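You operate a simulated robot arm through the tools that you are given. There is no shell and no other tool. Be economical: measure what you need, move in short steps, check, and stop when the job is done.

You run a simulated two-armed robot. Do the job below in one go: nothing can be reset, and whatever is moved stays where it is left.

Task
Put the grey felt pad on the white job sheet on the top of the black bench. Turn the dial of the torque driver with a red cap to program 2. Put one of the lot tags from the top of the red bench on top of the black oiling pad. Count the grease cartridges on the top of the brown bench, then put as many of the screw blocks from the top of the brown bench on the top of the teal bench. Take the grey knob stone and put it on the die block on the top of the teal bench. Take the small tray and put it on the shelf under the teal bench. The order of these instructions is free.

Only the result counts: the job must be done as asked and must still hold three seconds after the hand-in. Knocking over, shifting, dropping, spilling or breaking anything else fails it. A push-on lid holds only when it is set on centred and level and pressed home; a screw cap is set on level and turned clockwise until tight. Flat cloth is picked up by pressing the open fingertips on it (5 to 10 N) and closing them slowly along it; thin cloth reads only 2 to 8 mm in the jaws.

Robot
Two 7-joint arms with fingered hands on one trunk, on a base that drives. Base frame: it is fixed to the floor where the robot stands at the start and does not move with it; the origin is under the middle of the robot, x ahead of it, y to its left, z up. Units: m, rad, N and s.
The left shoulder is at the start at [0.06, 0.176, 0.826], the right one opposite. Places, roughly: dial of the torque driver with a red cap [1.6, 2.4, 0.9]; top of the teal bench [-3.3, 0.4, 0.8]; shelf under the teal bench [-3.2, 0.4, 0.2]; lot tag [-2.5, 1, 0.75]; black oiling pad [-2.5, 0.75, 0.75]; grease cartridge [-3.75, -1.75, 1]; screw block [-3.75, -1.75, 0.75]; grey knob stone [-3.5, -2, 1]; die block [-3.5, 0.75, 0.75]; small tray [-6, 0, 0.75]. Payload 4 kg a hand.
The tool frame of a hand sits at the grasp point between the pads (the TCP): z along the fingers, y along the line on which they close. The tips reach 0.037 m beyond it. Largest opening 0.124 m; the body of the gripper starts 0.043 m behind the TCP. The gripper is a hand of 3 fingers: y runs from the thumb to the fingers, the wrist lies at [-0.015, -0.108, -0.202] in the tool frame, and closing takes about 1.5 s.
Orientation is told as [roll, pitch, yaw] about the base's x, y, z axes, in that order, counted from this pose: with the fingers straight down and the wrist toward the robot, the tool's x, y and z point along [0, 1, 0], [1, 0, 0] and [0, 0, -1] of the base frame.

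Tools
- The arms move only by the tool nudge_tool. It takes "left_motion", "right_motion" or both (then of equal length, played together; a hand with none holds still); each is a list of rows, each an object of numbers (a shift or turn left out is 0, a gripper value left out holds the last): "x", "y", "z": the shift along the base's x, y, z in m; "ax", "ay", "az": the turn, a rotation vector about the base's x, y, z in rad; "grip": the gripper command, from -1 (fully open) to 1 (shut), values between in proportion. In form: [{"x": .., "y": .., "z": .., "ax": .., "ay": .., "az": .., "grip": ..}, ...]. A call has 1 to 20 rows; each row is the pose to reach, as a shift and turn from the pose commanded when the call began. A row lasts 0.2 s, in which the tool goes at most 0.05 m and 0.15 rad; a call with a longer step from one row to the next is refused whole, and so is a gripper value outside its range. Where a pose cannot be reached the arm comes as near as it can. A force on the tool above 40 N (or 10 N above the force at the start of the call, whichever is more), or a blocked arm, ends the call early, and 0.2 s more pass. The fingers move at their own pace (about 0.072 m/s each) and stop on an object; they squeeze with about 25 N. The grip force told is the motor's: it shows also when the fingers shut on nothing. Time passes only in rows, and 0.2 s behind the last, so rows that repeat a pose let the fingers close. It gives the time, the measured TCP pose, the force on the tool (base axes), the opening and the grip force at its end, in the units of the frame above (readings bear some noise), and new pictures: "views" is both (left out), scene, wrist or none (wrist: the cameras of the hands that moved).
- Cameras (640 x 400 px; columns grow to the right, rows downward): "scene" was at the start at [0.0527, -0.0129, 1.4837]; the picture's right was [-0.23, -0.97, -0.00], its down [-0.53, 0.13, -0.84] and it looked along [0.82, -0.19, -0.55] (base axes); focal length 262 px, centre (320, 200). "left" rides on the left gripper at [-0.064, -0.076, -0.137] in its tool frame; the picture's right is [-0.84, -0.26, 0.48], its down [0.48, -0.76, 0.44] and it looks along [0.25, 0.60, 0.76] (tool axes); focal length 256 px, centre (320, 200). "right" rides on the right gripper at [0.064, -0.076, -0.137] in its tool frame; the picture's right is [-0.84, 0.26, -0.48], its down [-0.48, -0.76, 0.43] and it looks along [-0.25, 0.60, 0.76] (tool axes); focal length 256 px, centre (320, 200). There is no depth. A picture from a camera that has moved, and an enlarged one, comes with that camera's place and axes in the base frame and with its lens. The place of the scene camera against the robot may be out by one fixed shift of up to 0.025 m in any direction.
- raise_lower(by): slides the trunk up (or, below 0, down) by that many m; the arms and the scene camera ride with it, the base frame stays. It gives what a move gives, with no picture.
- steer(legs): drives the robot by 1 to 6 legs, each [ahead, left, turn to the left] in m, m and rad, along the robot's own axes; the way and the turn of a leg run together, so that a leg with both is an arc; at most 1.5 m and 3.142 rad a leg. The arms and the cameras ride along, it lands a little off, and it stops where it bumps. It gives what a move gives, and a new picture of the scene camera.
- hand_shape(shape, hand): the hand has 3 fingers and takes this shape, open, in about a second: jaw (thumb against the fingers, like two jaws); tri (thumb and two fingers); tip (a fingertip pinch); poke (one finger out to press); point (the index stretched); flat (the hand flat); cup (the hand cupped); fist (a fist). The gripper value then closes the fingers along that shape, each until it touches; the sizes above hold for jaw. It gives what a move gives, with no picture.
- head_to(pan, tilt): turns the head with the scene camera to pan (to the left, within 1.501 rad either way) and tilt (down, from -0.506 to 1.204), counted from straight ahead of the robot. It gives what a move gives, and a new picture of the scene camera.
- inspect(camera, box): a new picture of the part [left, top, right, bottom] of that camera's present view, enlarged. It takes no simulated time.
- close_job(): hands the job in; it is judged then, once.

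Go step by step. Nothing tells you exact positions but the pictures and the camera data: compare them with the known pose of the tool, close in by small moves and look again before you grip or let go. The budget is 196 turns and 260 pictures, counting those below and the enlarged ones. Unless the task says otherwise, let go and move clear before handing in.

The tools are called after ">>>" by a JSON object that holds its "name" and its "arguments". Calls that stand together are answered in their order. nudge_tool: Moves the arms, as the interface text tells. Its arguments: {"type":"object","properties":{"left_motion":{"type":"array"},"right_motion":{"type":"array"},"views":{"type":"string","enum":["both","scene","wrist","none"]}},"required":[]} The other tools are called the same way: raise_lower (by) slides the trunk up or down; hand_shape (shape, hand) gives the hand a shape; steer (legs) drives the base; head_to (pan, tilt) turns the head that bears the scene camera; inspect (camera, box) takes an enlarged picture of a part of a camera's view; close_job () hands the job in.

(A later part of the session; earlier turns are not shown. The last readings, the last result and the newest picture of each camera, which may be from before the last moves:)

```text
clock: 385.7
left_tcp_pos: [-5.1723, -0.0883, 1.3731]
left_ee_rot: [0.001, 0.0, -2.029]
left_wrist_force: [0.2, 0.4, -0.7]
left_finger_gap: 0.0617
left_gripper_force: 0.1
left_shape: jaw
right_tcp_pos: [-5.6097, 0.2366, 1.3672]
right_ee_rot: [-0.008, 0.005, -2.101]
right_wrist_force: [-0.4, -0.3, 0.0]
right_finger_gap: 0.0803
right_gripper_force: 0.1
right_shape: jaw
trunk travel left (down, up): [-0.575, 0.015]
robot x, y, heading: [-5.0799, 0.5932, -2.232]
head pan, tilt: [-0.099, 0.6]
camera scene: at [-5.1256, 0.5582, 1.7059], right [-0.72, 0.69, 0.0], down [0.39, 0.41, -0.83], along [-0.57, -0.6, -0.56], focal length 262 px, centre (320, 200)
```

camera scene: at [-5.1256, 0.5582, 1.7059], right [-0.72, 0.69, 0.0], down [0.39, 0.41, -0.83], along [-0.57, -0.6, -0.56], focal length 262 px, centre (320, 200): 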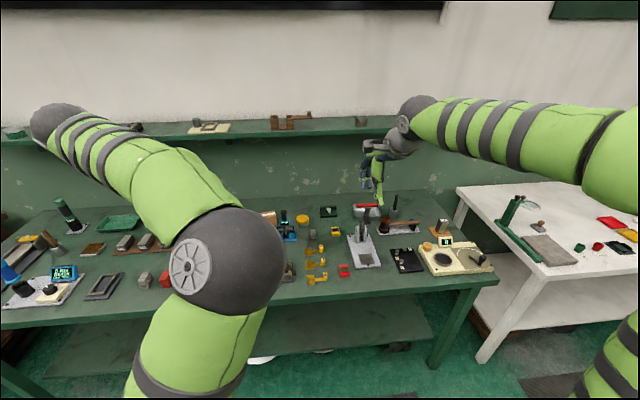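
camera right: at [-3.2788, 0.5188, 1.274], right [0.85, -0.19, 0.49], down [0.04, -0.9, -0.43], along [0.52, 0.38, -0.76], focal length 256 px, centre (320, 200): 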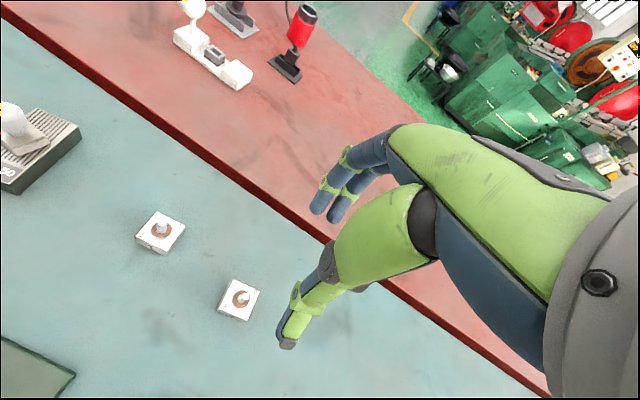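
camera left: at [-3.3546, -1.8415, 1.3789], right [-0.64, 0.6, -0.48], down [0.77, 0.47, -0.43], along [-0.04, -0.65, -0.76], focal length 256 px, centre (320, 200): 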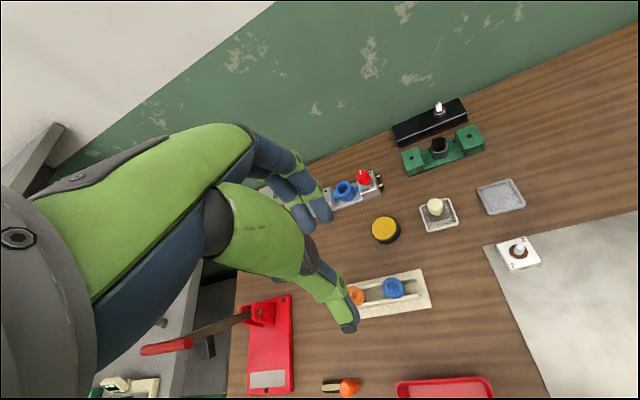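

>>> {"name": "inspect", "arguments": {"camera": "scene", "box": [270, 180, 510, 300]}}

>>> {"name": "inspect", "arguments": {"camera": "right", "box": [0, 0, 640, 400]}}

>>> {"name": "inspect", "arguments": {"camera": "scene", "box": [0, 180, 240, 310]}}

```text
2.67 times, centred on (390, 240) of scene
camera zoom: at [-5.1256, 0.5582, 1.7059], right [-0.72, 0.69, 0.0], down [0.39, 0.41, -0.83], along [-0.57, -0.6, -0.56], focal length 697 px, centre (133, 93)
```

zoom: 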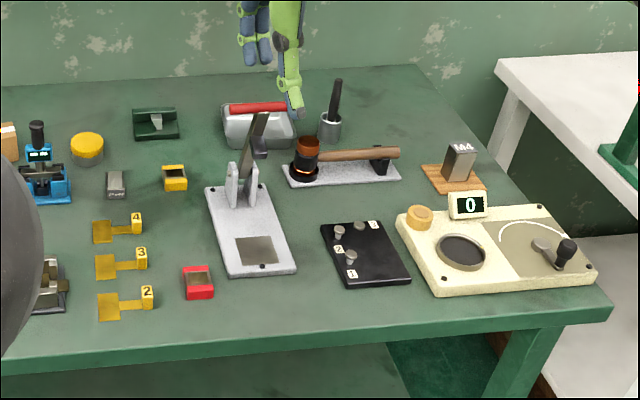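

```text
1.00 times, centred on (320, 200) of right
camera zoom: at [-5.5162, 0.2673, 1.5041], right [-0.85, 0.2, 0.49], down [-0.03, 0.9, -0.43], along [-0.52, -0.38, -0.76], focal length 256 px, centre (320, 200)
```

zoom: 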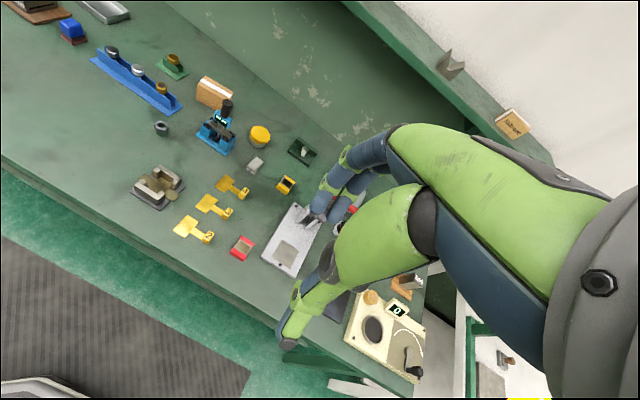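

```text
2.67 times, centred on (120, 245) of scene
camera zoom: at [-5.1256, 0.5582, 1.7059], right [-0.72, 0.69, 0.0], down [0.39, 0.41, -0.83], along [-0.57, -0.6, -0.56], focal length 697 px, centre (853, 80)
```

zoom: 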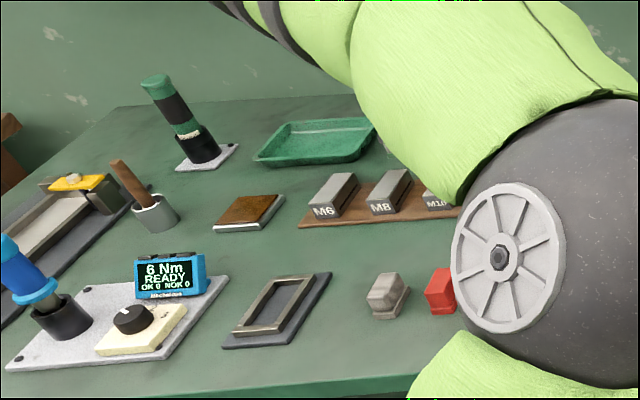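

>>> {"name": "inspect", "arguments": {"camera": "scene", "box": [340, 195, 430, 255]}}

>>> {"name": "head_to", "arguments": {"pan": -0.4, "tilt": 0.7}}

```text
6.67 times, centred on (385, 225) of scene
camera zoom: at [-5.1256, 0.5582, 1.7059], right [-0.72, 0.69, 0.0], down [0.39, 0.41, -0.83], along [-0.57, -0.6, -0.56], focal length 1744 px, centre (-113, 33)
```

zoom: 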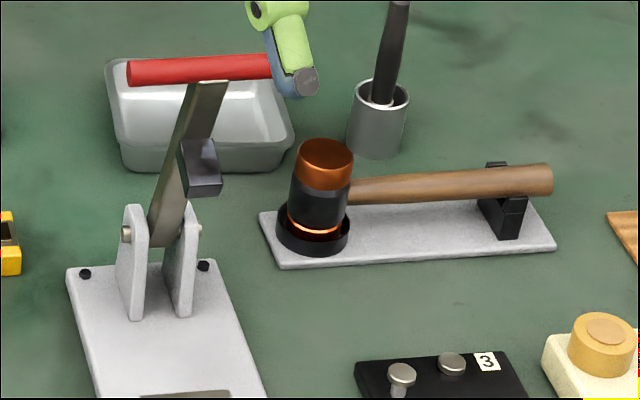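

```text
clock: 386.5
left_tcp_pos: [-5.1709, -0.0882, 1.372]
left_ee_rot: [0.003, -0.001, -2.028]
left_wrist_force: [-0.1, -0.7, -0.3]
left_finger_gap: 0.0619
left_gripper_force: 0.1
left_shape: jaw
right_tcp_pos: [-5.6112, 0.2361, 1.3662]
right_ee_rot: [-0.004, 0.003, -2.1]
right_wrist_force: [0.0, 0.3, 0.2]
right_finger_gap: 0.0804
right_gripper_force: 0.2
right_shape: jaw
trunk travel left (down, up): [-0.575, 0.015]
robot x, y, heading: [-5.0788, 0.5928, -2.229]
head pan, tilt: [-0.4, 0.7]
camera scene: at [-5.1388, 0.5806, 1.6973], right [-0.49, 0.87, 0.0], down [0.56, 0.31, -0.77], along [-0.67, -0.37, -0.64], focal length 262 px, centre (320, 200)
```

scene: 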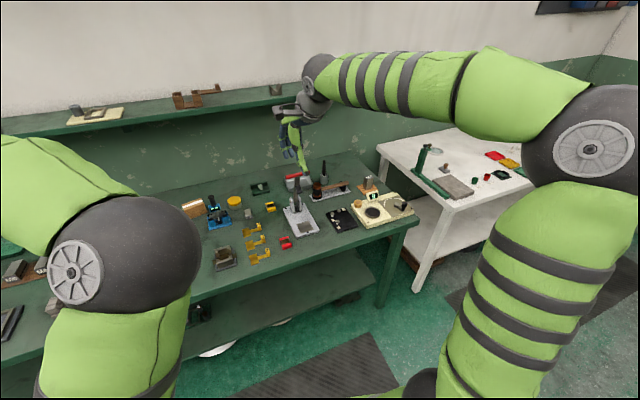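

The red bar is an arbor-press lever; behind it is a small grey metal tray at about (-6.07, -0.08). I move closer to look at it from above.

>>> {"name": "steer", "arguments": {"legs": [[0.33, -0.2, 0]]}}

>>> {"name": "raise_lower", "arguments": {"by": -0.08}}

>>> {"name": "inspect", "arguments": {"camera": "right", "box": [0, 0, 640, 400]}}

```text
clock: 388.9
left_tcp_pos: [-5.5279, -0.2252, 1.3711]
left_ee_rot: [0.004, 0.0, -2.027]
left_wrist_force: [-0.1, -0.1, 0.0]
left_finger_gap: 0.0619
left_gripper_force: 0.1
left_shape: jaw
right_tcp_pos: [-5.9661, 0.0993, 1.3657]
right_ee_rot: [-0.006, 0.004, -2.102]
right_wrist_force: [-0.1, -0.7, 0.2]
right_finger_gap: 0.0802
right_gripper_force: 0.2
right_shape: jaw
trunk travel left (down, up): [-0.575, 0.015]
robot x, y, heading: [-5.4323, 0.4545, -2.231]
head pan, tilt: [-0.4, 0.7]
camera scene: at [-5.4955, 0.4443, 1.6972], right [-0.49, 0.87, 0.0], down [0.56, 0.32, -0.76], along [-0.67, -0.37, -0.64], focal length 262 px, centre (320, 200)
```

scene: 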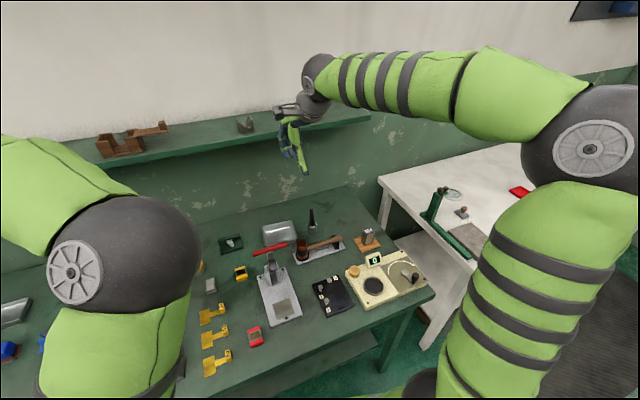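

```text
clock: 390.1
left_tcp_pos: [-5.5265, -0.2236, 1.2923]
left_ee_rot: [0.002, 0.0, -2.03]
left_wrist_force: [-0.5, 0.6, -0.4]
left_finger_gap: 0.0618
left_gripper_force: 0.2
left_shape: jaw
right_tcp_pos: [-5.9659, 0.0991, 1.2859]
right_ee_rot: [-0.005, 0.005, -2.101]
right_wrist_force: [0.5, 0.4, 0.7]
right_finger_gap: 0.0799
right_gripper_force: 0.0
right_shape: jaw
trunk travel left (down, up): [-0.495, 0.095]
robot x, y, heading: [-5.4362, 0.4572, -2.23]
head pan, tilt: [-0.4, 0.7]
```

```text
1.00 times, centred on (320, 200) of right
camera zoom: at [-5.8714, 0.1311, 1.4243], right [-0.85, 0.2, 0.49], down [-0.03, 0.9, -0.43], along [-0.52, -0.38, -0.76], focal length 256 px, centre (320, 200)
```

zoom: 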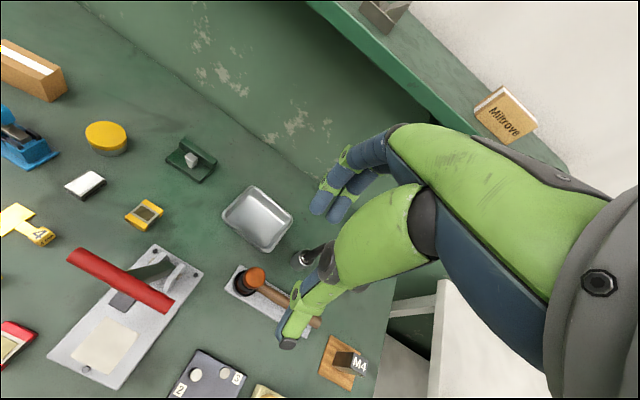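

The tray is 12×10.6 cm, its front wall centred at about (-6.025, -0.053). I'll pinch that wall: move the right hand above it, turn to match, and look.

>>> {"name": "nudge_tool", "arguments": {"right_motion": [{"x": -0.01, "y": -0.03, "az": -0.05, "grip": 0.2}, {"x": -0.02, "y": -0.06, "az": -0.1}, {"x": -0.035, "y": -0.09, "z": -0.02, "az": -0.15}, {"x": -0.045, "y": -0.12, "z": -0.05, "az": -0.2}, {"x": -0.0586, "y": -0.152, "z": -0.08, "az": -0.25}, {"x": -0.0586, "y": -0.152, "z": -0.12, "az": -0.25}, {"x": -0.0586, "y": -0.152, "z": -0.16, "az": -0.25}, {"x": -0.0586, "y": -0.152, "z": -0.2, "az": -0.25}, {"x": -0.0586, "y": -0.152, "z": -0.24, "az": -0.25}], "views": "wrist"}}

>>> {"name": "inspect", "arguments": {"camera": "right", "box": [200, 180, 400, 340]}}

```text
clock: 392.1
left_tcp_pos: [-5.5253, -0.2241, 1.2919]
left_ee_rot: [0.003, -0.001, -2.028]
left_wrist_force: [0.2, 0.9, -1.2]
left_finger_gap: 0.0617
left_gripper_force: 0.0
left_shape: jaw
right_tcp_pos: [-6.0252, -0.0516, 1.0462]
right_ee_rot: [-0.006, 0.004, -2.352]
right_wrist_force: [0.6, 0.2, -0.4]
right_finger_gap: 0.0499
right_gripper_force: 0.0
right_shape: jaw
trunk travel left (down, up): [-0.495, 0.095]
robot x, y, heading: [-5.435, 0.4541, -2.236]
head pan, tilt: [-0.4, 0.7]
camera right: at [-5.9258, -0.0446, 1.1842], right [-0.78, 0.4, 0.49], down [0.19, 0.88, -0.43], along [-0.6, -0.24, -0.76], focal length 256 px, centre (320, 200)
```

right: 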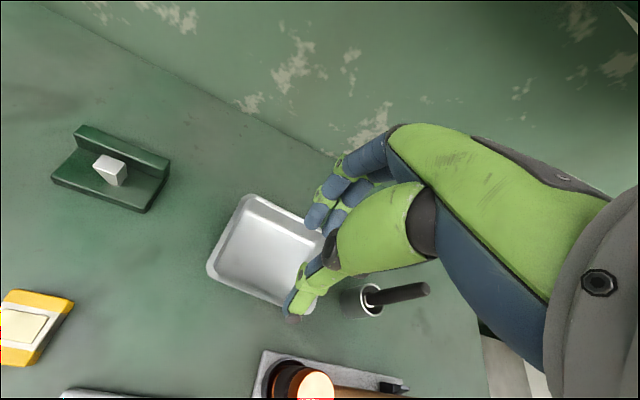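

```text
2.50 times, centred on (300, 260) of right
camera zoom: at [-5.9258, -0.0446, 1.1842], right [-0.78, 0.4, 0.49], down [0.19, 0.88, -0.43], along [-0.6, -0.24, -0.76], focal length 640 px, centre (370, 50)
```

zoom: 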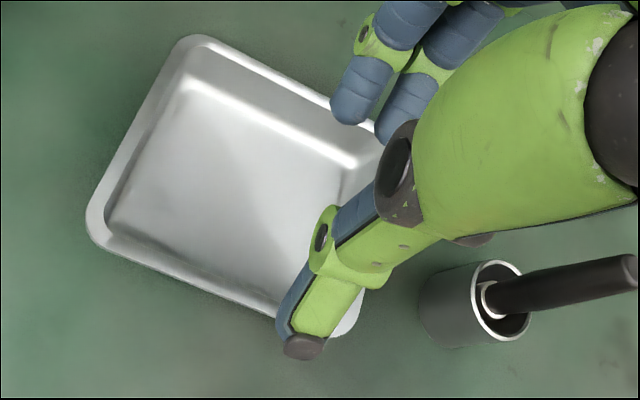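

The wall midpoint is (-6.033, -0.050), rim z≈0.88. I descend so that fingers go inside and thumb outside, then close.

>>> {"name": "nudge_tool", "arguments": {"right_motion": [{"x": -0.009, "y": -0.002, "z": -0.04}, {"x": -0.009, "y": -0.002, "z": -0.08}, {"x": -0.009, "y": -0.002, "z": -0.12}, {"x": -0.009, "y": -0.002, "z": -0.145}], "views": "none"}}

>>> {"name": "inspect", "arguments": {"camera": "right", "box": [200, 180, 400, 340]}}

```text
clock: 393.1
left_tcp_pos: [-5.5264, -0.2243, 1.2937]
left_ee_rot: [0.0, 0.001, -2.026]
left_wrist_force: [0.4, -0.2, 0.0]
left_finger_gap: 0.0619
left_gripper_force: 0.0
left_shape: jaw
right_tcp_pos: [-6.0344, -0.0556, 0.9027]
right_ee_rot: [-0.007, 0.006, -2.352]
right_wrist_force: [-0.3, 0.2, 0.5]
right_finger_gap: 0.0497
right_gripper_force: 0.1
right_shape: jaw
trunk travel left (down, up): [-0.495, 0.095]
robot x, y, heading: [-5.4347, 0.4581, -2.231]
head pan, tilt: [-0.4, 0.7]
```

```text
2.50 times, centred on (300, 260) of right
camera zoom: at [-5.9346, -0.048, 1.0393], right [-0.78, 0.4, 0.49], down [0.19, 0.88, -0.43], along [-0.6, -0.24, -0.76], focal length 640 px, centre (370, 50)
```

zoom: 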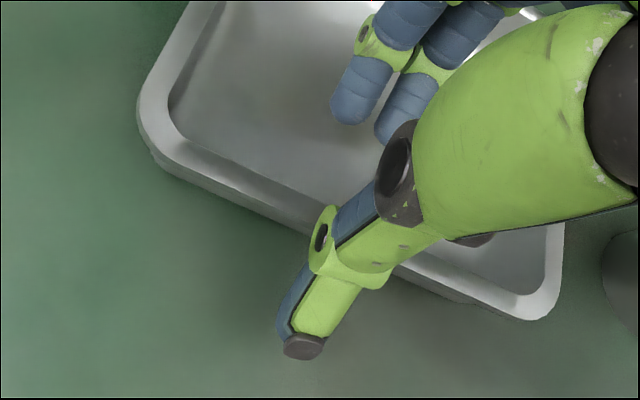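

>>> {"name": "nudge_tool", "arguments": {"right_motion": [{"grip": 0.5}, {"grip": 0.7}, {"grip": 0.85}, {"grip": 1}, {"grip": 1}, {"grip": 1}, {"grip": 1}, {"z": 0.015}, {"z": 0.03}, {"z": 0.06}, {"z": 0.1}], "views": "wrist"}}

```text
clock: 395.5
left_tcp_pos: [-5.5262, -0.2245, 1.2932]
left_ee_rot: [0.002, 0.0, -2.028]
left_wrist_force: [0.0, 0.5, -0.8]
left_finger_gap: 0.0619
left_gripper_force: 0.1
left_shape: jaw
right_tcp_pos: [-6.0341, -0.0541, 1.0027]
right_ee_rot: [-0.009, 0.006, -2.351]
right_wrist_force: [0.4, -0.4, -2.5]
right_finger_gap: 0.0015
right_gripper_force: 25.1
right_shape: jaw
trunk travel left (down, up): [-0.495, 0.095]
robot x, y, heading: [-5.4328, 0.4507, -2.235]
head pan, tilt: [-0.4, 0.7]
camera right: at [-5.9339, -0.0478, 1.1401], right [-0.78, 0.4, 0.49], down [0.19, 0.88, -0.43], along [-0.6, -0.24, -0.76], focal length 256 px, centre (320, 200)
```

right: 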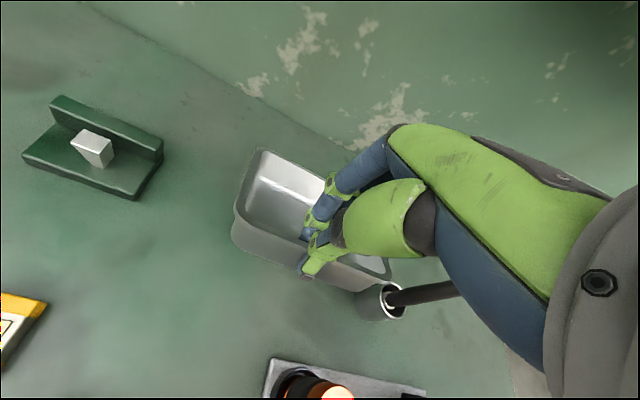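

The tray is held by its front wall. I lift straight up and then back away.

>>> {"name": "nudge_tool", "arguments": {"right_motion": [{"z": 0.04}, {"z": 0.08}, {"z": 0.12}, {"z": 0.16}, {"z": 0.2}, {"z": 0.22, "x": 0.01, "y": 0.02}, {"z": 0.24, "x": 0.03, "y": 0.05}, {"z": 0.24, "x": 0.06, "y": 0.08}], "views": "wrist"}}

>>> {"name": "steer", "arguments": {"legs": [[-0.34, 0, 0]]}}

```text
clock: 397.3
left_tcp_pos: [-5.5258, -0.2231, 1.2941]
left_ee_rot: [0.001, -0.001, -2.026]
left_wrist_force: [0.6, 0.8, 0.2]
left_finger_gap: 0.062
left_gripper_force: 0.0
left_shape: jaw
right_tcp_pos: [-5.972, 0.029, 1.2397]
right_ee_rot: [-0.007, 0.004, -2.352]
right_wrist_force: [0.2, -0.4, -1.9]
right_finger_gap: 0.0011
right_gripper_force: 25.2
right_shape: jaw
trunk travel left (down, up): [-0.495, 0.095]
robot x, y, heading: [-5.4355, 0.4493, -2.226]
head pan, tilt: [-0.4, 0.7]
camera right: at [-5.873, 0.0362, 1.3778], right [-0.78, 0.4, 0.49], down [0.19, 0.88, -0.43], along [-0.6, -0.24, -0.76], focal length 256 px, centre (320, 200)
```

right: 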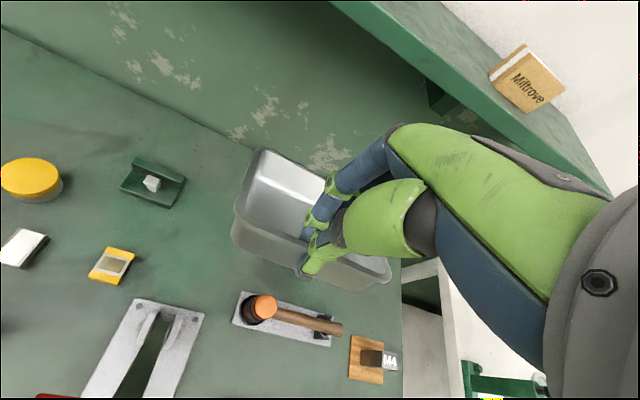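

```text
clock: 399.5
left_tcp_pos: [-5.32, 0.0492, 1.2936]
left_ee_rot: [0.002, 0.001, -2.038]
left_wrist_force: [-0.2, -0.1, -0.3]
left_finger_gap: 0.062
left_gripper_force: 0.1
left_shape: jaw
right_tcp_pos: [-5.7643, 0.3055, 1.2405]
right_ee_rot: [-0.004, 0.003, -2.361]
right_wrist_force: [-1.1, -0.5, -1.5]
right_finger_gap: 0.0014
right_gripper_force: 25.0
right_shape: jaw
trunk travel left (down, up): [-0.495, 0.095]
robot x, y, heading: [-5.2223, 0.7286, -2.242]
head pan, tilt: [-0.4, 0.7]
camera scene: at [-5.2804, 0.7182, 1.6173], right [-0.48, 0.88, 0.0], down [0.56, 0.31, -0.77], along [-0.67, -0.37, -0.64], focal length 262 px, centre (320, 200)
```

scene: 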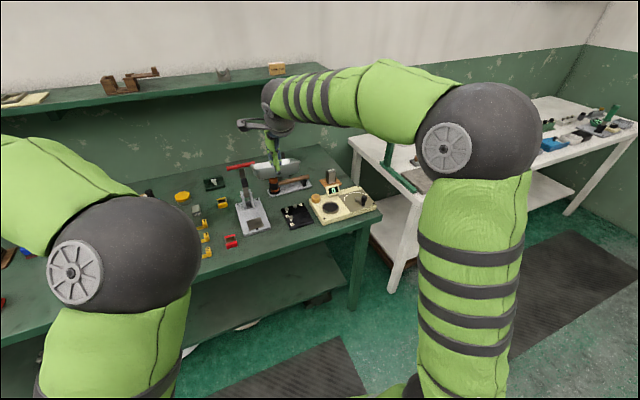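

I carry the tray back along the aisle and turn to face the teal bench.

>>> {"name": "raise_lower", "arguments": {"by": 0.08}}

>>> {"name": "steer", "arguments": {"legs": [[0, 1.3, 0], [0, 0.55, 0], [0, 0, 1.57], [0, 0, 1.57]]}}

>>> {"name": "head_to", "arguments": {"pan": -0.2, "tilt": 1.0}}

```text
clock: 400.7
left_tcp_pos: [-5.3202, 0.0488, 1.3714]
left_ee_rot: [-0.001, -0.002, -2.037]
left_wrist_force: [-0.1, -0.1, -1.2]
left_finger_gap: 0.0616
left_gripper_force: 0.1
left_shape: jaw
right_tcp_pos: [-5.7644, 0.3051, 1.3198]
right_ee_rot: [-0.008, 0.005, -2.361]
right_wrist_force: [-0.4, -0.7, -2.5]
right_finger_gap: 0.0013
right_gripper_force: 25.1
right_shape: jaw
trunk travel left (down, up): [-0.575, 0.015]
robot x, y, heading: [-5.2212, 0.723, -2.244]
head pan, tilt: [-0.4, 0.7]
```

```text
clock: 417.6
left_tcp_pos: [-3.6217, 0.2341, 1.3721]
left_ee_rot: [0.002, -0.001, 1.053]
left_wrist_force: [-0.5, 0.4, -0.3]
left_finger_gap: 0.0617
left_gripper_force: 0.0
left_shape: jaw
right_tcp_pos: [-3.1922, -0.0447, 1.3208]
right_ee_rot: [-0.007, 0.005, 0.728]
right_wrist_force: [-0.9, 0.3, -1.8]
right_finger_gap: 0.0011
right_gripper_force: 25.0
right_shape: jaw
trunk travel left (down, up): [-0.575, 0.015]
robot x, y, heading: [-3.7567, -0.436, 0.847]
head pan, tilt: [-0.4, 0.7]
camera scene: at [-3.7056, -0.4124, 1.6972], right [0.43, -0.9, 0.0], down [-0.58, -0.28, -0.76], along [0.69, 0.33, -0.64], focal length 262 px, centre (320, 200)
```

scene: 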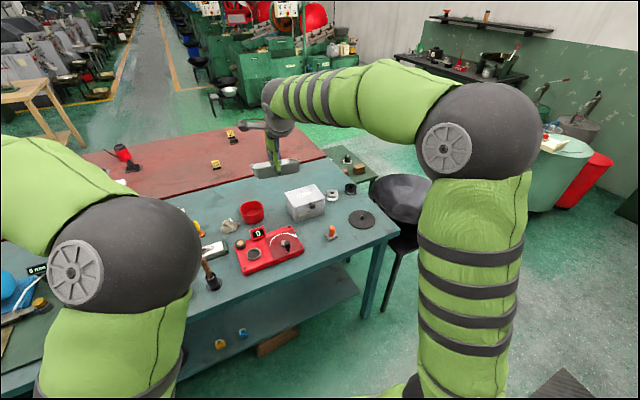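

```text
clock: 418.4
left_tcp_pos: [-3.6222, 0.2351, 1.3727]
left_ee_rot: [0.002, 0.0, 1.052]
left_wrist_force: [-0.7, -0.7, 0.2]
left_finger_gap: 0.0618
left_gripper_force: 0.0
left_shape: jaw
right_tcp_pos: [-3.1925, -0.0457, 1.3214]
right_ee_rot: [-0.006, 0.005, 0.727]
right_wrist_force: [-0.2, -0.3, -2.3]
right_finger_gap: 0.0013
right_gripper_force: 24.6
right_shape: jaw
trunk travel left (down, up): [-0.575, 0.015]
robot x, y, heading: [-3.756, -0.4409, 0.85]
head pan, tilt: [-0.201, 1.0]
camera scene: at [-3.7264, -0.4073, 1.6739], right [0.6, -0.8, 0.0], down [-0.67, -0.51, -0.54], along [0.43, 0.33, -0.84], focal length 262 px, centre (320, 200)
```

scene: 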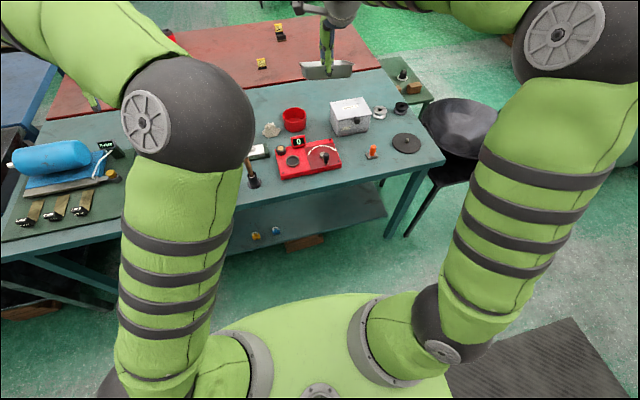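

The shelf's free part is right of the small items, around n −2.4. I first check how the tray hangs.

>>> {"name": "inspect", "arguments": {"camera": "scene", "box": [280, 30, 380, 100]}}

>>> {"name": "inspect", "arguments": {"camera": "scene", "box": [200, 180, 420, 270]}}

>>> {"name": "steer", "arguments": {"legs": [[-0.1, -0.08, 0.055]]}}

```text
5.71 times, centred on (330, 65) of scene
camera zoom: at [-3.7264, -0.4073, 1.6739], right [0.6, -0.8, 0.0], down [-0.67, -0.51, -0.54], along [0.43, 0.33, -0.84], focal length 1494 px, centre (263, 971)
```

zoom: 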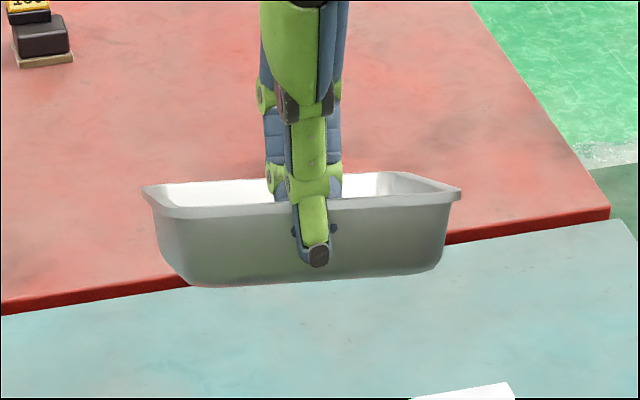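

```text
2.91 times, centred on (310, 225) of scene
camera zoom: at [-3.7264, -0.4073, 1.6739], right [0.6, -0.8, 0.0], down [-0.67, -0.51, -0.54], along [0.43, 0.33, -0.84], focal length 761 px, centre (349, 127)
```

zoom: 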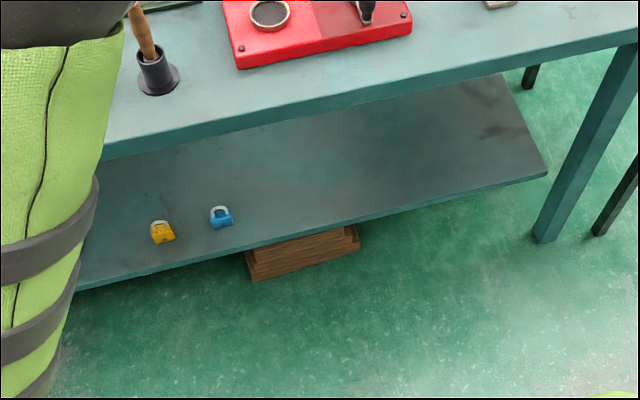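

```text
clock: 419.7
left_tcp_pos: [-3.6655, 0.1122, 1.374]
left_ee_rot: [0.003, -0.003, 1.108]
left_wrist_force: [-0.7, -0.6, -0.4]
left_finger_gap: 0.0621
left_gripper_force: 0.0
left_shape: jaw
right_tcp_pos: [-3.2204, -0.1444, 1.3203]
right_ee_rot: [-0.004, 0.005, 0.784]
right_wrist_force: [-0.3, -0.7, -2.0]
right_finger_gap: 0.0013
right_gripper_force: 24.8
right_shape: jaw
trunk travel left (down, up): [-0.575, 0.015]
robot x, y, heading: [-3.7604, -0.5688, 0.903]
head pan, tilt: [-0.201, 1.0]
camera scene: at [-3.7328, -0.5357, 1.6739], right [0.65, -0.76, 0.0], down [-0.64, -0.54, -0.54], along [0.41, 0.35, -0.84], focal length 262 px, centre (320, 200)
```

scene: 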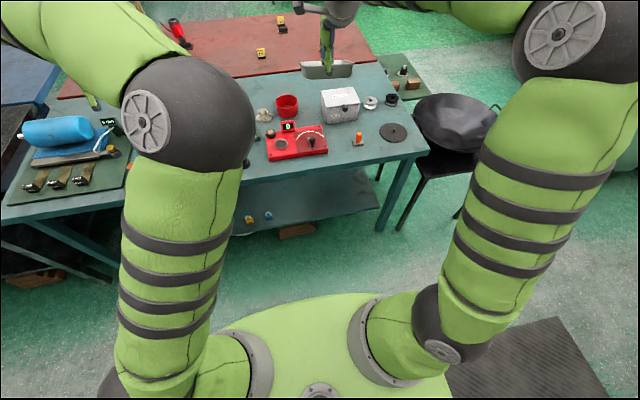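

The tray hangs about 18° far-side-down, so pitching the hand forward 0.3 rad levels it. I retract both hands (left high) before lowering the trunk.

>>> {"name": "nudge_tool", "arguments": {"left_motion": [{"z": 0.04, "x": -0.01, "y": -0.01}, {"z": 0.08, "x": -0.03, "y": -0.03}, {"z": 0.12, "x": -0.045, "y": -0.05}, {"z": 0.16, "x": -0.06, "y": -0.075}, {"z": 0.2, "x": -0.074, "y": -0.094}], "right_motion": [{"x": -0.02, "y": -0.027, "ax": 0.05, "ay": -0.04}, {"x": -0.042, "y": -0.054, "ax": 0.1, "ay": -0.08}, {"x": -0.063, "y": -0.08, "ax": 0.15, "ay": -0.12}, {"x": -0.084, "y": -0.107, "ax": 0.2, "ay": -0.16}, {"x": -0.105, "y": -0.134, "ax": 0.236, "ay": -0.185}], "views": "scene"}}

```text
clock: 420.9
left_tcp_pos: [-3.7403, 0.0169, 1.574]
left_ee_rot: [0.0, -0.003, 1.109]
left_wrist_force: [-0.6, -1.2, 0.6]
left_finger_gap: 0.0618
left_gripper_force: 0.1
left_shape: jaw
right_tcp_pos: [-3.3257, -0.2762, 1.3214]
right_ee_rot: [0.032, -0.297, 0.78]
right_wrist_force: [0.0, -0.1, -2.0]
right_finger_gap: 0.0013
right_gripper_force: 24.8
right_shape: jaw
trunk travel left (down, up): [-0.575, 0.015]
robot x, y, heading: [-3.761, -0.5612, 0.901]
head pan, tilt: [-0.201, 1.0]
camera scene: at [-3.7338, -0.5354, 1.6739], right [0.65, -0.76, 0.0], down [-0.64, -0.54, -0.54], along [0.41, 0.35, -0.84], focal length 262 px, centre (320, 200)
```

scene: 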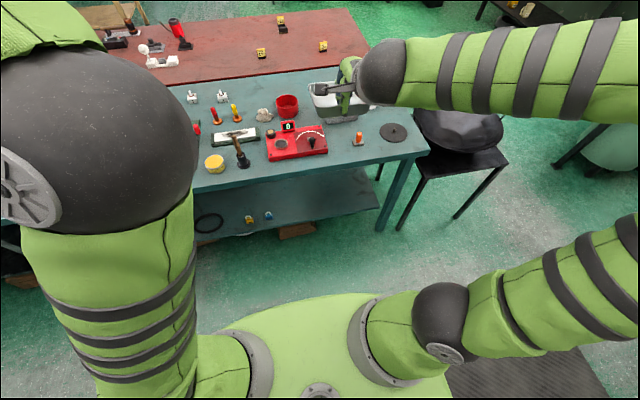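

Now I lower the trunk by 0.55 m with the tray held clear in front of the bench edge.

>>> {"name": "raise_lower", "arguments": {"by": -0.55}}

>>> {"name": "head_to", "arguments": {"pan": -0.2, "tilt": 0.7}}

```text
refused: -0.55 is not a number from -0.4 to 0.4
```

```text
clock: 421.7
left_tcp_pos: [-3.7389, 0.0172, 1.5718]
left_ee_rot: [0.002, 0.0, 1.106]
left_wrist_force: [0.3, -0.9, -0.5]
left_finger_gap: 0.062
left_gripper_force: 0.0
left_shape: jaw
right_tcp_pos: [-3.3248, -0.2747, 1.3204]
right_ee_rot: [0.032, -0.292, 0.779]
right_wrist_force: [-0.7, 0.3, -2.1]
right_finger_gap: 0.0012
right_gripper_force: 24.9
right_shape: jaw
trunk travel left (down, up): [-0.575, 0.015]
robot x, y, heading: [-3.7642, -0.5648, 0.905]
head pan, tilt: [-0.201, 0.7]
camera scene: at [-3.7212, -0.5243, 1.6972], right [0.65, -0.76, 0.0], down [-0.49, -0.42, -0.76], along [0.58, 0.49, -0.64], focal length 262 px, centre (320, 200)
```

scene: 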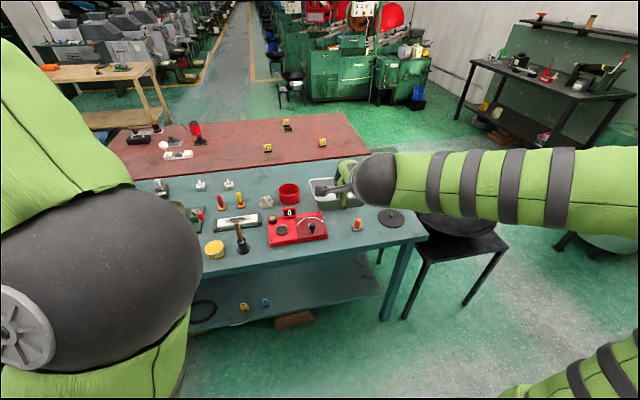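

>>> {"name": "raise_lower", "arguments": {"by": -0.35}}

>>> {"name": "head_to", "arguments": {"pan": -0.25, "tilt": 0.6}}

```text
clock: 425.1
left_tcp_pos: [-3.7392, 0.0172, 1.223]
left_ee_rot: [0.001, -0.001, 1.106]
left_wrist_force: [-0.3, -0.2, 0.3]
left_finger_gap: 0.0617
left_gripper_force: 0.1
left_shape: jaw
right_tcp_pos: [-3.3244, -0.2752, 0.9714]
right_ee_rot: [0.031, -0.294, 0.778]
right_wrist_force: [0.7, -0.4, -1.7]
right_finger_gap: 0.0011
right_gripper_force: 25.1
right_shape: jaw
trunk travel left (down, up): [-0.225, 0.365]
robot x, y, heading: [-3.7621, -0.5617, 0.905]
head pan, tilt: [-0.201, 0.7]
```

```text
clock: 425.8
left_tcp_pos: [-3.7387, 0.0173, 1.2224]
left_ee_rot: [0.001, 0.001, 1.105]
left_wrist_force: [0.1, 0.7, -0.1]
left_finger_gap: 0.0617
left_gripper_force: 0.0
left_shape: jaw
right_tcp_pos: [-3.3247, -0.2754, 0.9694]
right_ee_rot: [0.033, -0.293, 0.779]
right_wrist_force: [0.9, 0.2, -1.8]
right_finger_gap: 0.0009
right_gripper_force: 25.3
right_shape: jaw
trunk travel left (down, up): [-0.225, 0.365]
robot x, y, heading: [-3.7626, -0.5653, 0.901]
head pan, tilt: [-0.25, 0.6]
camera scene: at [-3.7157, -0.5251, 1.3558], right [0.61, -0.79, 0.0], down [-0.45, -0.34, -0.82], along [0.65, 0.5, -0.57], focal length 262 px, centre (320, 200)
```

scene: 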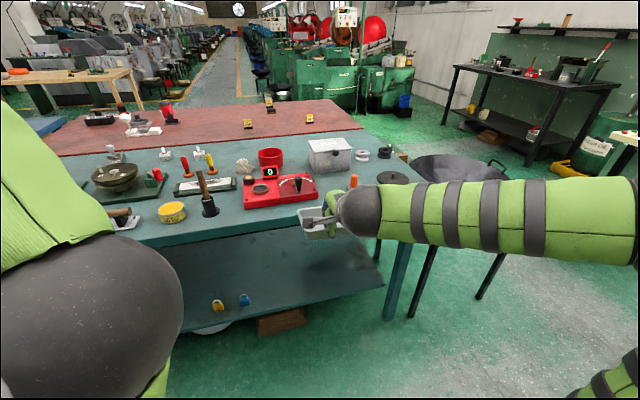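

>>> {"name": "raise_lower", "arguments": {"by": -0.22}}

>>> {"name": "nudge_tool", "arguments": {"right_motion": [{"z": -0.04}, {"z": -0.08}, {"z": -0.12}, {"z": -0.16}, {"z": -0.2}, {"z": -0.24}], "views": "both"}}

```text
clock: 428.1
left_tcp_pos: [-3.7389, 0.0185, 1.0025]
left_ee_rot: [0.002, 0.0, 1.107]
left_wrist_force: [-0.4, 0.1, -0.7]
left_finger_gap: 0.0617
left_gripper_force: 0.0
left_shape: jaw
right_tcp_pos: [-3.3262, -0.2737, 0.7505]
right_ee_rot: [0.032, -0.293, 0.779]
right_wrist_force: [0.2, -0.2, -2.0]
right_finger_gap: 0.0013
right_gripper_force: 25.1
right_shape: jaw
trunk travel left (down, up): [-0.005, 0.585]
robot x, y, heading: [-3.7616, -0.5693, 0.899]
head pan, tilt: [-0.25, 0.6]
```

```text
clock: 429.5
left_tcp_pos: [-3.7388, 0.0181, 1.0027]
left_ee_rot: [0.001, 0.0, 1.106]
left_wrist_force: [0.0, -1.2, 0.3]
left_finger_gap: 0.0614
left_gripper_force: 0.2
left_shape: jaw
right_tcp_pos: [-3.3208, -0.2648, 0.5108]
right_ee_rot: [0.033, -0.293, 0.779]
right_wrist_force: [0.4, -0.4, -1.3]
right_finger_gap: 0.0011
right_gripper_force: 25.0
right_shape: jaw
right hand out of reach, approached as far as the arm can: row 6
trunk travel left (down, up): [-0.005, 0.585]
robot x, y, heading: [-3.7651, -0.5598, 0.898]
head pan, tilt: [-0.25, 0.6]
camera scene: at [-3.7158, -0.5254, 1.1359], right [0.61, -0.79, 0.0], down [-0.45, -0.34, -0.83], along [0.66, 0.5, -0.56], focal length 262 px, centre (320, 200)
camera right: at [-3.4419, -0.3033, 0.6234], right [0.68, -0.53, 0.51], down [-0.1, -0.75, -0.65], along [0.73, 0.39, -0.56], focal length 256 px, centre (320, 200)
```

scene: 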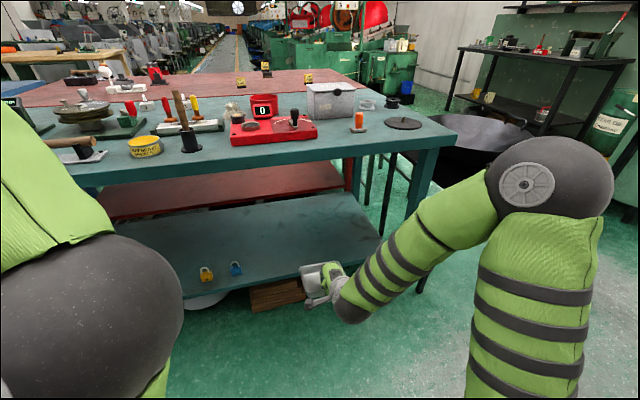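
right: 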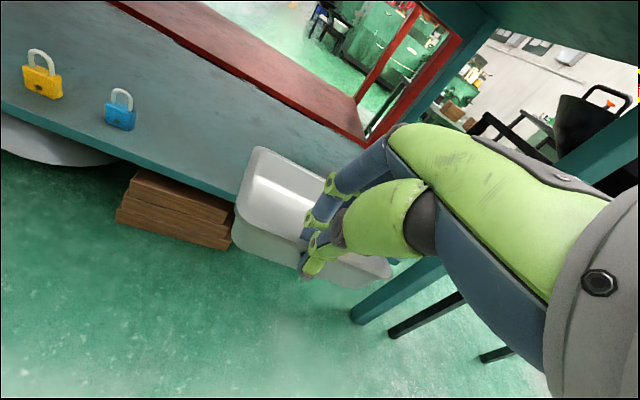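

The shelf is at z≈0.19 with plenty of free space. I insert the tray under the bench top at z≈0.5 first: extend the arm 0.2 m, then drive 0.15 m ahead.

>>> {"name": "nudge_tool", "arguments": {"right_motion": [{"x": 0.025, "y": 0.031, "z": -0.01}, {"x": 0.05, "y": 0.063, "z": -0.02}, {"x": 0.074, "y": 0.094, "z": -0.04}, {"x": 0.099, "y": 0.126, "z": -0.06}, {"x": 0.123, "y": 0.157, "z": -0.08}], "views": "none"}}

>>> {"name": "steer", "arguments": {"legs": [[0.15, 0, 0]]}}

>>> {"name": "inspect", "arguments": {"camera": "right", "box": [0, 0, 640, 400]}}

```text
clock: 430.7
left_tcp_pos: [-3.7392, 0.0182, 1.0023]
left_ee_rot: [0.001, 0.0, 1.106]
left_wrist_force: [-0.3, 0.0, -0.2]
left_finger_gap: 0.0616
left_gripper_force: 0.0
left_shape: jaw
right_tcp_pos: [-3.1984, -0.1067, 0.4306]
right_ee_rot: [0.033, -0.292, 0.776]
right_wrist_force: [0.0, 0.8, -1.3]
right_finger_gap: 0.001
right_gripper_force: 24.8
right_shape: jaw
trunk travel left (down, up): [-0.005, 0.585]
robot x, y, heading: [-3.7583, -0.5644, 0.901]
head pan, tilt: [-0.25, 0.6]
```

```text
clock: 432.1
left_tcp_pos: [-3.6503, 0.1336, 1.0029]
left_ee_rot: [0.002, 0.002, 1.109]
left_wrist_force: [-0.4, 0.2, 0.9]
left_finger_gap: 0.0619
left_gripper_force: 0.1
left_shape: jaw
right_tcp_pos: [-3.1084, 0.0095, 0.4316]
right_ee_rot: [0.032, -0.293, 0.782]
right_wrist_force: [0.8, 0.1, -3.2]
right_finger_gap: 0.0008
right_gripper_force: 25.2
right_shape: jaw
trunk travel left (down, up): [-0.005, 0.585]
robot x, y, heading: [-3.6693, -0.4474, 0.901]
head pan, tilt: [-0.25, 0.6]
camera scene: at [-3.6247, -0.4093, 1.1359], right [0.61, -0.79, 0.0], down [-0.45, -0.34, -0.82], along [0.65, 0.5, -0.57], focal length 262 px, centre (320, 200)
```

scene: 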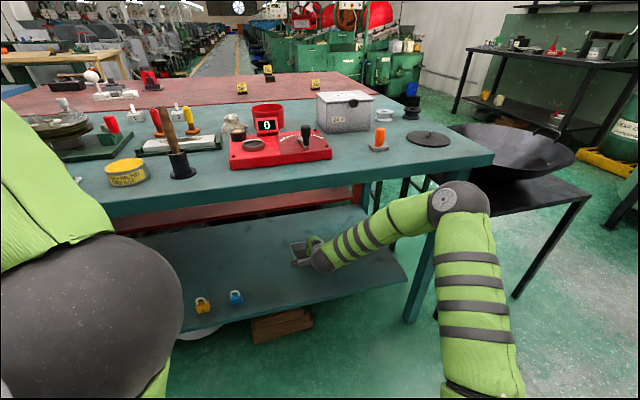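

```text
1.00 times, centred on (320, 200) of right
camera zoom: at [-3.2296, -0.0291, 0.5434], right [0.68, -0.53, 0.51], down [-0.1, -0.75, -0.65], along [0.73, 0.39, -0.56], focal length 256 px, centre (320, 200)
```

zoom: 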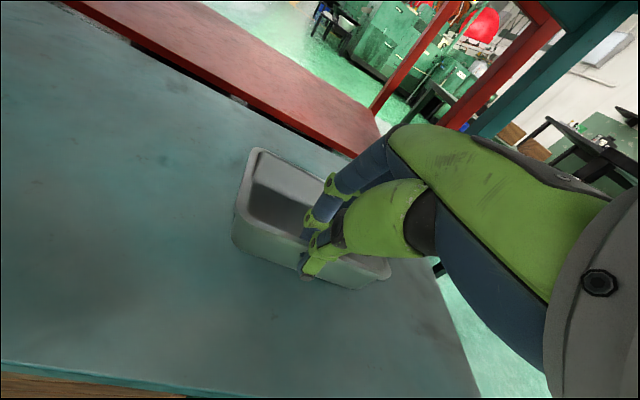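

The tray hovers above the free shelf area. I move it 4 cm farther in and lower it toward the shelf.

>>> {"name": "nudge_tool", "arguments": {"right_motion": [{"x": 0.012, "y": 0.016, "z": -0.02}, {"x": 0.025, "y": 0.031, "z": -0.05}, {"x": 0.025, "y": 0.031, "z": -0.08}, {"x": 0.025, "y": 0.031, "z": -0.11}, {"x": 0.025, "y": 0.031, "z": -0.14}], "views": "both"}}

```text
clock: 433.3
left_tcp_pos: [-3.6496, 0.1331, 1.0021]
left_ee_rot: [0.001, 0.0, 1.109]
left_wrist_force: [-1.0, 0.2, -1.0]
left_finger_gap: 0.0618
left_gripper_force: 0.0
left_shape: jaw
right_tcp_pos: [-3.0823, 0.0397, 0.293]
right_ee_rot: [0.031, -0.293, 0.779]
right_wrist_force: [-0.5, 0.0, 0.0]
right_finger_gap: 0.0014
right_gripper_force: 24.9
right_shape: jaw
trunk travel left (down, up): [-0.005, 0.585]
robot x, y, heading: [-3.6732, -0.4471, 0.899]
head pan, tilt: [-0.25, 0.6]
camera scene: at [-3.625, -0.4094, 1.136], right [0.61, -0.79, 0.0], down [-0.45, -0.34, -0.83], along [0.65, 0.5, -0.56], focal length 262 px, centre (320, 200)
camera right: at [-3.2042, 0.0022, 0.4037], right [0.68, -0.53, 0.51], down [-0.1, -0.75, -0.65], along [0.73, 0.39, -0.56], focal length 256 px, centre (320, 200)
```

scene: 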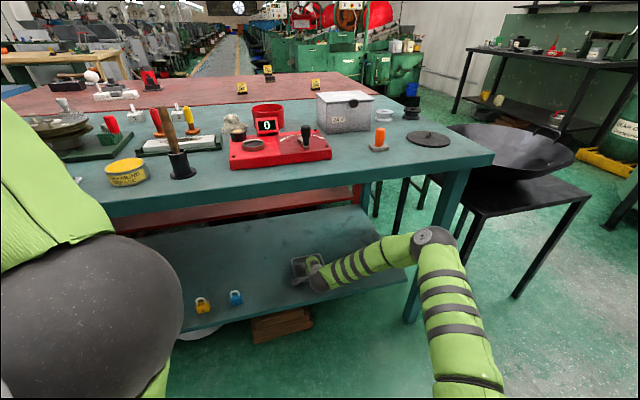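
right: 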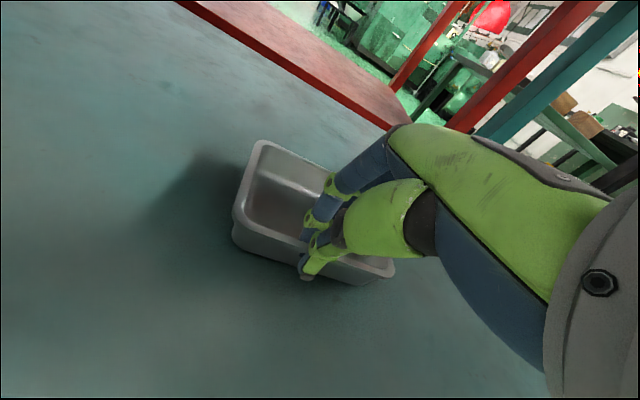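

Nearly down at z=0.293, all clear. I lower in small steps until contact.

>>> {"name": "nudge_tool", "arguments": {"right_motion": [{"z": -0.015}, {"z": -0.025}, {"z": -0.033}, {"z": -0.039}, {"z": -0.044}, {"z": -0.049}], "views": "wrist"}}

```text
clock: 433.8
left_tcp_pos: [-3.6495, 0.1322, 1.0032]
left_ee_rot: [0.0, -0.001, 1.108]
left_wrist_force: [0.6, 0.5, -0.5]
left_finger_gap: 0.062
left_gripper_force: 0.1
left_shape: jaw
right_tcp_pos: [-3.0809, 0.0447, 0.2808]
right_ee_rot: [0.036, -0.312, 0.78]
right_wrist_force: [-2.0, -4.7, 19.5]
right_finger_gap: 0.0012
right_gripper_force: 25.0
right_shape: jaw
trunk travel left (down, up): [-0.005, 0.585]
robot x, y, heading: [-3.6717, -0.4462, 0.905]
head pan, tilt: [-0.25, 0.6]
stopped in row 2 (right hand): the force on the tool passed its limit (the readings are from after the stop); the commanded pose is now the measured one
camera right: at [-3.2036, 0.0054, 0.3908], right [0.67, -0.53, 0.51], down [-0.09, -0.74, -0.66], along [0.73, 0.4, -0.55], focal length 256 px, centre (320, 200)
```

right: 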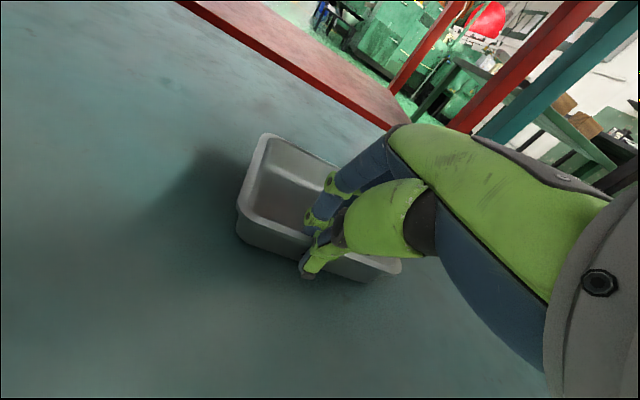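

>>> {"name": "inspect", "arguments": {"camera": "right", "box": [210, 110, 420, 300]}}

>>> {"name": "inspect", "arguments": {"camera": "scene", "box": [250, 220, 410, 320]}}

```text
2.11 times, centred on (315, 205) of right
camera zoom: at [-3.2036, 0.0054, 0.3908], right [0.67, -0.53, 0.51], down [-0.09, -0.74, -0.66], along [0.73, 0.4, -0.55], focal length 539 px, centre (330, 190)
```

zoom: 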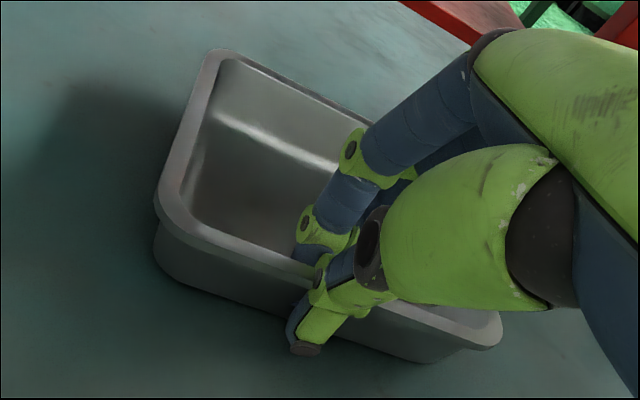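

```text
4.00 times, centred on (330, 270) of scene
camera zoom: at [-3.6259, -0.4106, 1.136], right [0.61, -0.79, 0.0], down [-0.45, -0.34, -0.83], along [0.66, 0.5, -0.56], focal length 1046 px, centre (280, -80)
```

zoom: 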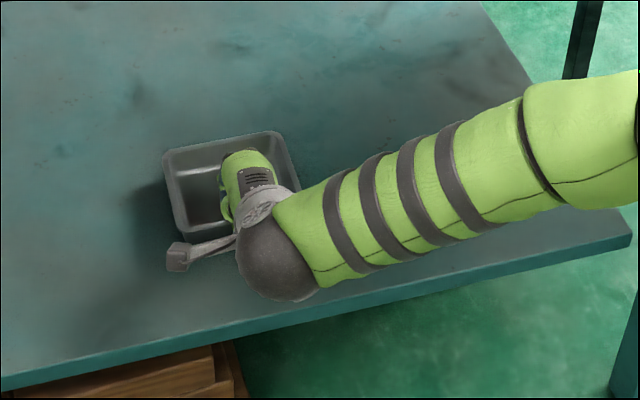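

The tray touches the shelf, well inside and level. I open gently and withdraw upward and back.

>>> {"name": "nudge_tool", "arguments": {"right_motion": [{"grip": 0.8}, {"grip": 0.65}, {"grip": 0.5}, {"grip": 0.5}, {"grip": 0.5}, {"z": 0.02}, {"z": 0.05}, {"z": 0.09}, {"z": 0.12}], "views": "wrist"}}

```text
clock: 435.8
left_tcp_pos: [-3.6483, 0.1343, 1.0036]
left_ee_rot: [0.002, 0.0, 1.107]
left_wrist_force: [-0.1, -0.2, -0.9]
left_finger_gap: 0.062
left_gripper_force: 0.1
left_shape: jaw
right_tcp_pos: [-3.0807, 0.0443, 0.3953]
right_ee_rot: [0.036, -0.303, 0.779]
right_wrist_force: [-0.2, -0.4, -0.2]
right_finger_gap: 0.0309
right_gripper_force: 0.0
right_shape: jaw
trunk travel left (down, up): [-0.005, 0.585]
robot x, y, heading: [-3.6725, -0.4487, 0.905]
head pan, tilt: [-0.25, 0.6]
camera right: at [-3.2033, 0.0049, 0.5059], right [0.68, -0.53, 0.51], down [-0.09, -0.75, -0.66], along [0.73, 0.4, -0.55], focal length 256 px, centre (320, 200)
```

right: 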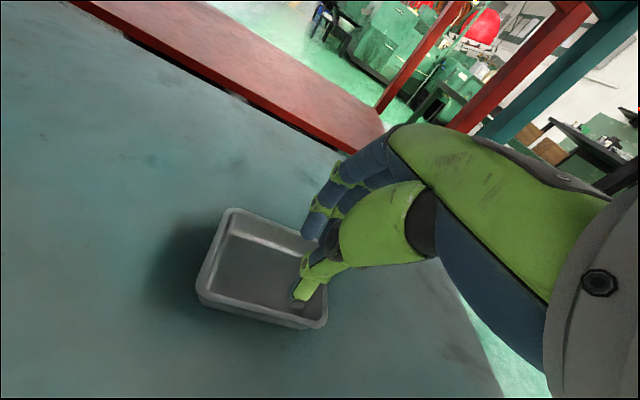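

The tray sits flat on the shelf. I withdraw the hand from under the bench by driving back.

>>> {"name": "steer", "arguments": {"legs": [[-0.14, 0, 0]]}}

>>> {"name": "nudge_tool", "arguments": {"right_motion": [{"x": -0.025, "y": -0.031}, {"x": -0.05, "y": -0.063}, {"x": -0.074, "y": -0.094, "z": 0.02}, {"x": -0.099, "y": -0.126, "z": 0.04}, {"x": -0.123, "y": -0.157, "z": 0.08}], "views": "scene"}}

```text
clock: 437.2
left_tcp_pos: [-3.738, 0.022, 1.0017]
left_ee_rot: [0.001, 0.0, 1.11]
left_wrist_force: [-0.5, -0.2, 0.5]
left_finger_gap: 0.0617
left_gripper_force: 0.1
left_shape: jaw
right_tcp_pos: [-3.1689, -0.0667, 0.395]
right_ee_rot: [0.033, -0.306, 0.78]
right_wrist_force: [0.0, -0.5, 1.0]
right_finger_gap: 0.0309
right_gripper_force: 0.1
right_shape: jaw
trunk travel left (down, up): [-0.005, 0.585]
robot x, y, heading: [-3.7624, -0.561, 0.906]
head pan, tilt: [-0.25, 0.6]
camera scene: at [-3.7121, -0.5206, 1.1359], right [0.61, -0.79, 0.0], down [-0.45, -0.34, -0.82], along [0.65, 0.5, -0.57], focal length 262 px, centre (320, 200)
```

scene: 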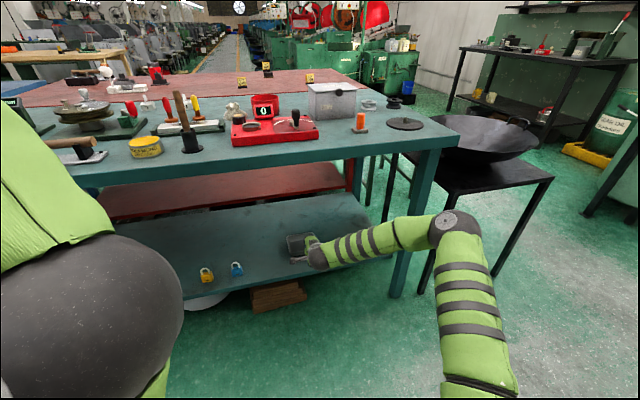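

```text
refused: row 5 steps farther than a row can; nothing moved
```

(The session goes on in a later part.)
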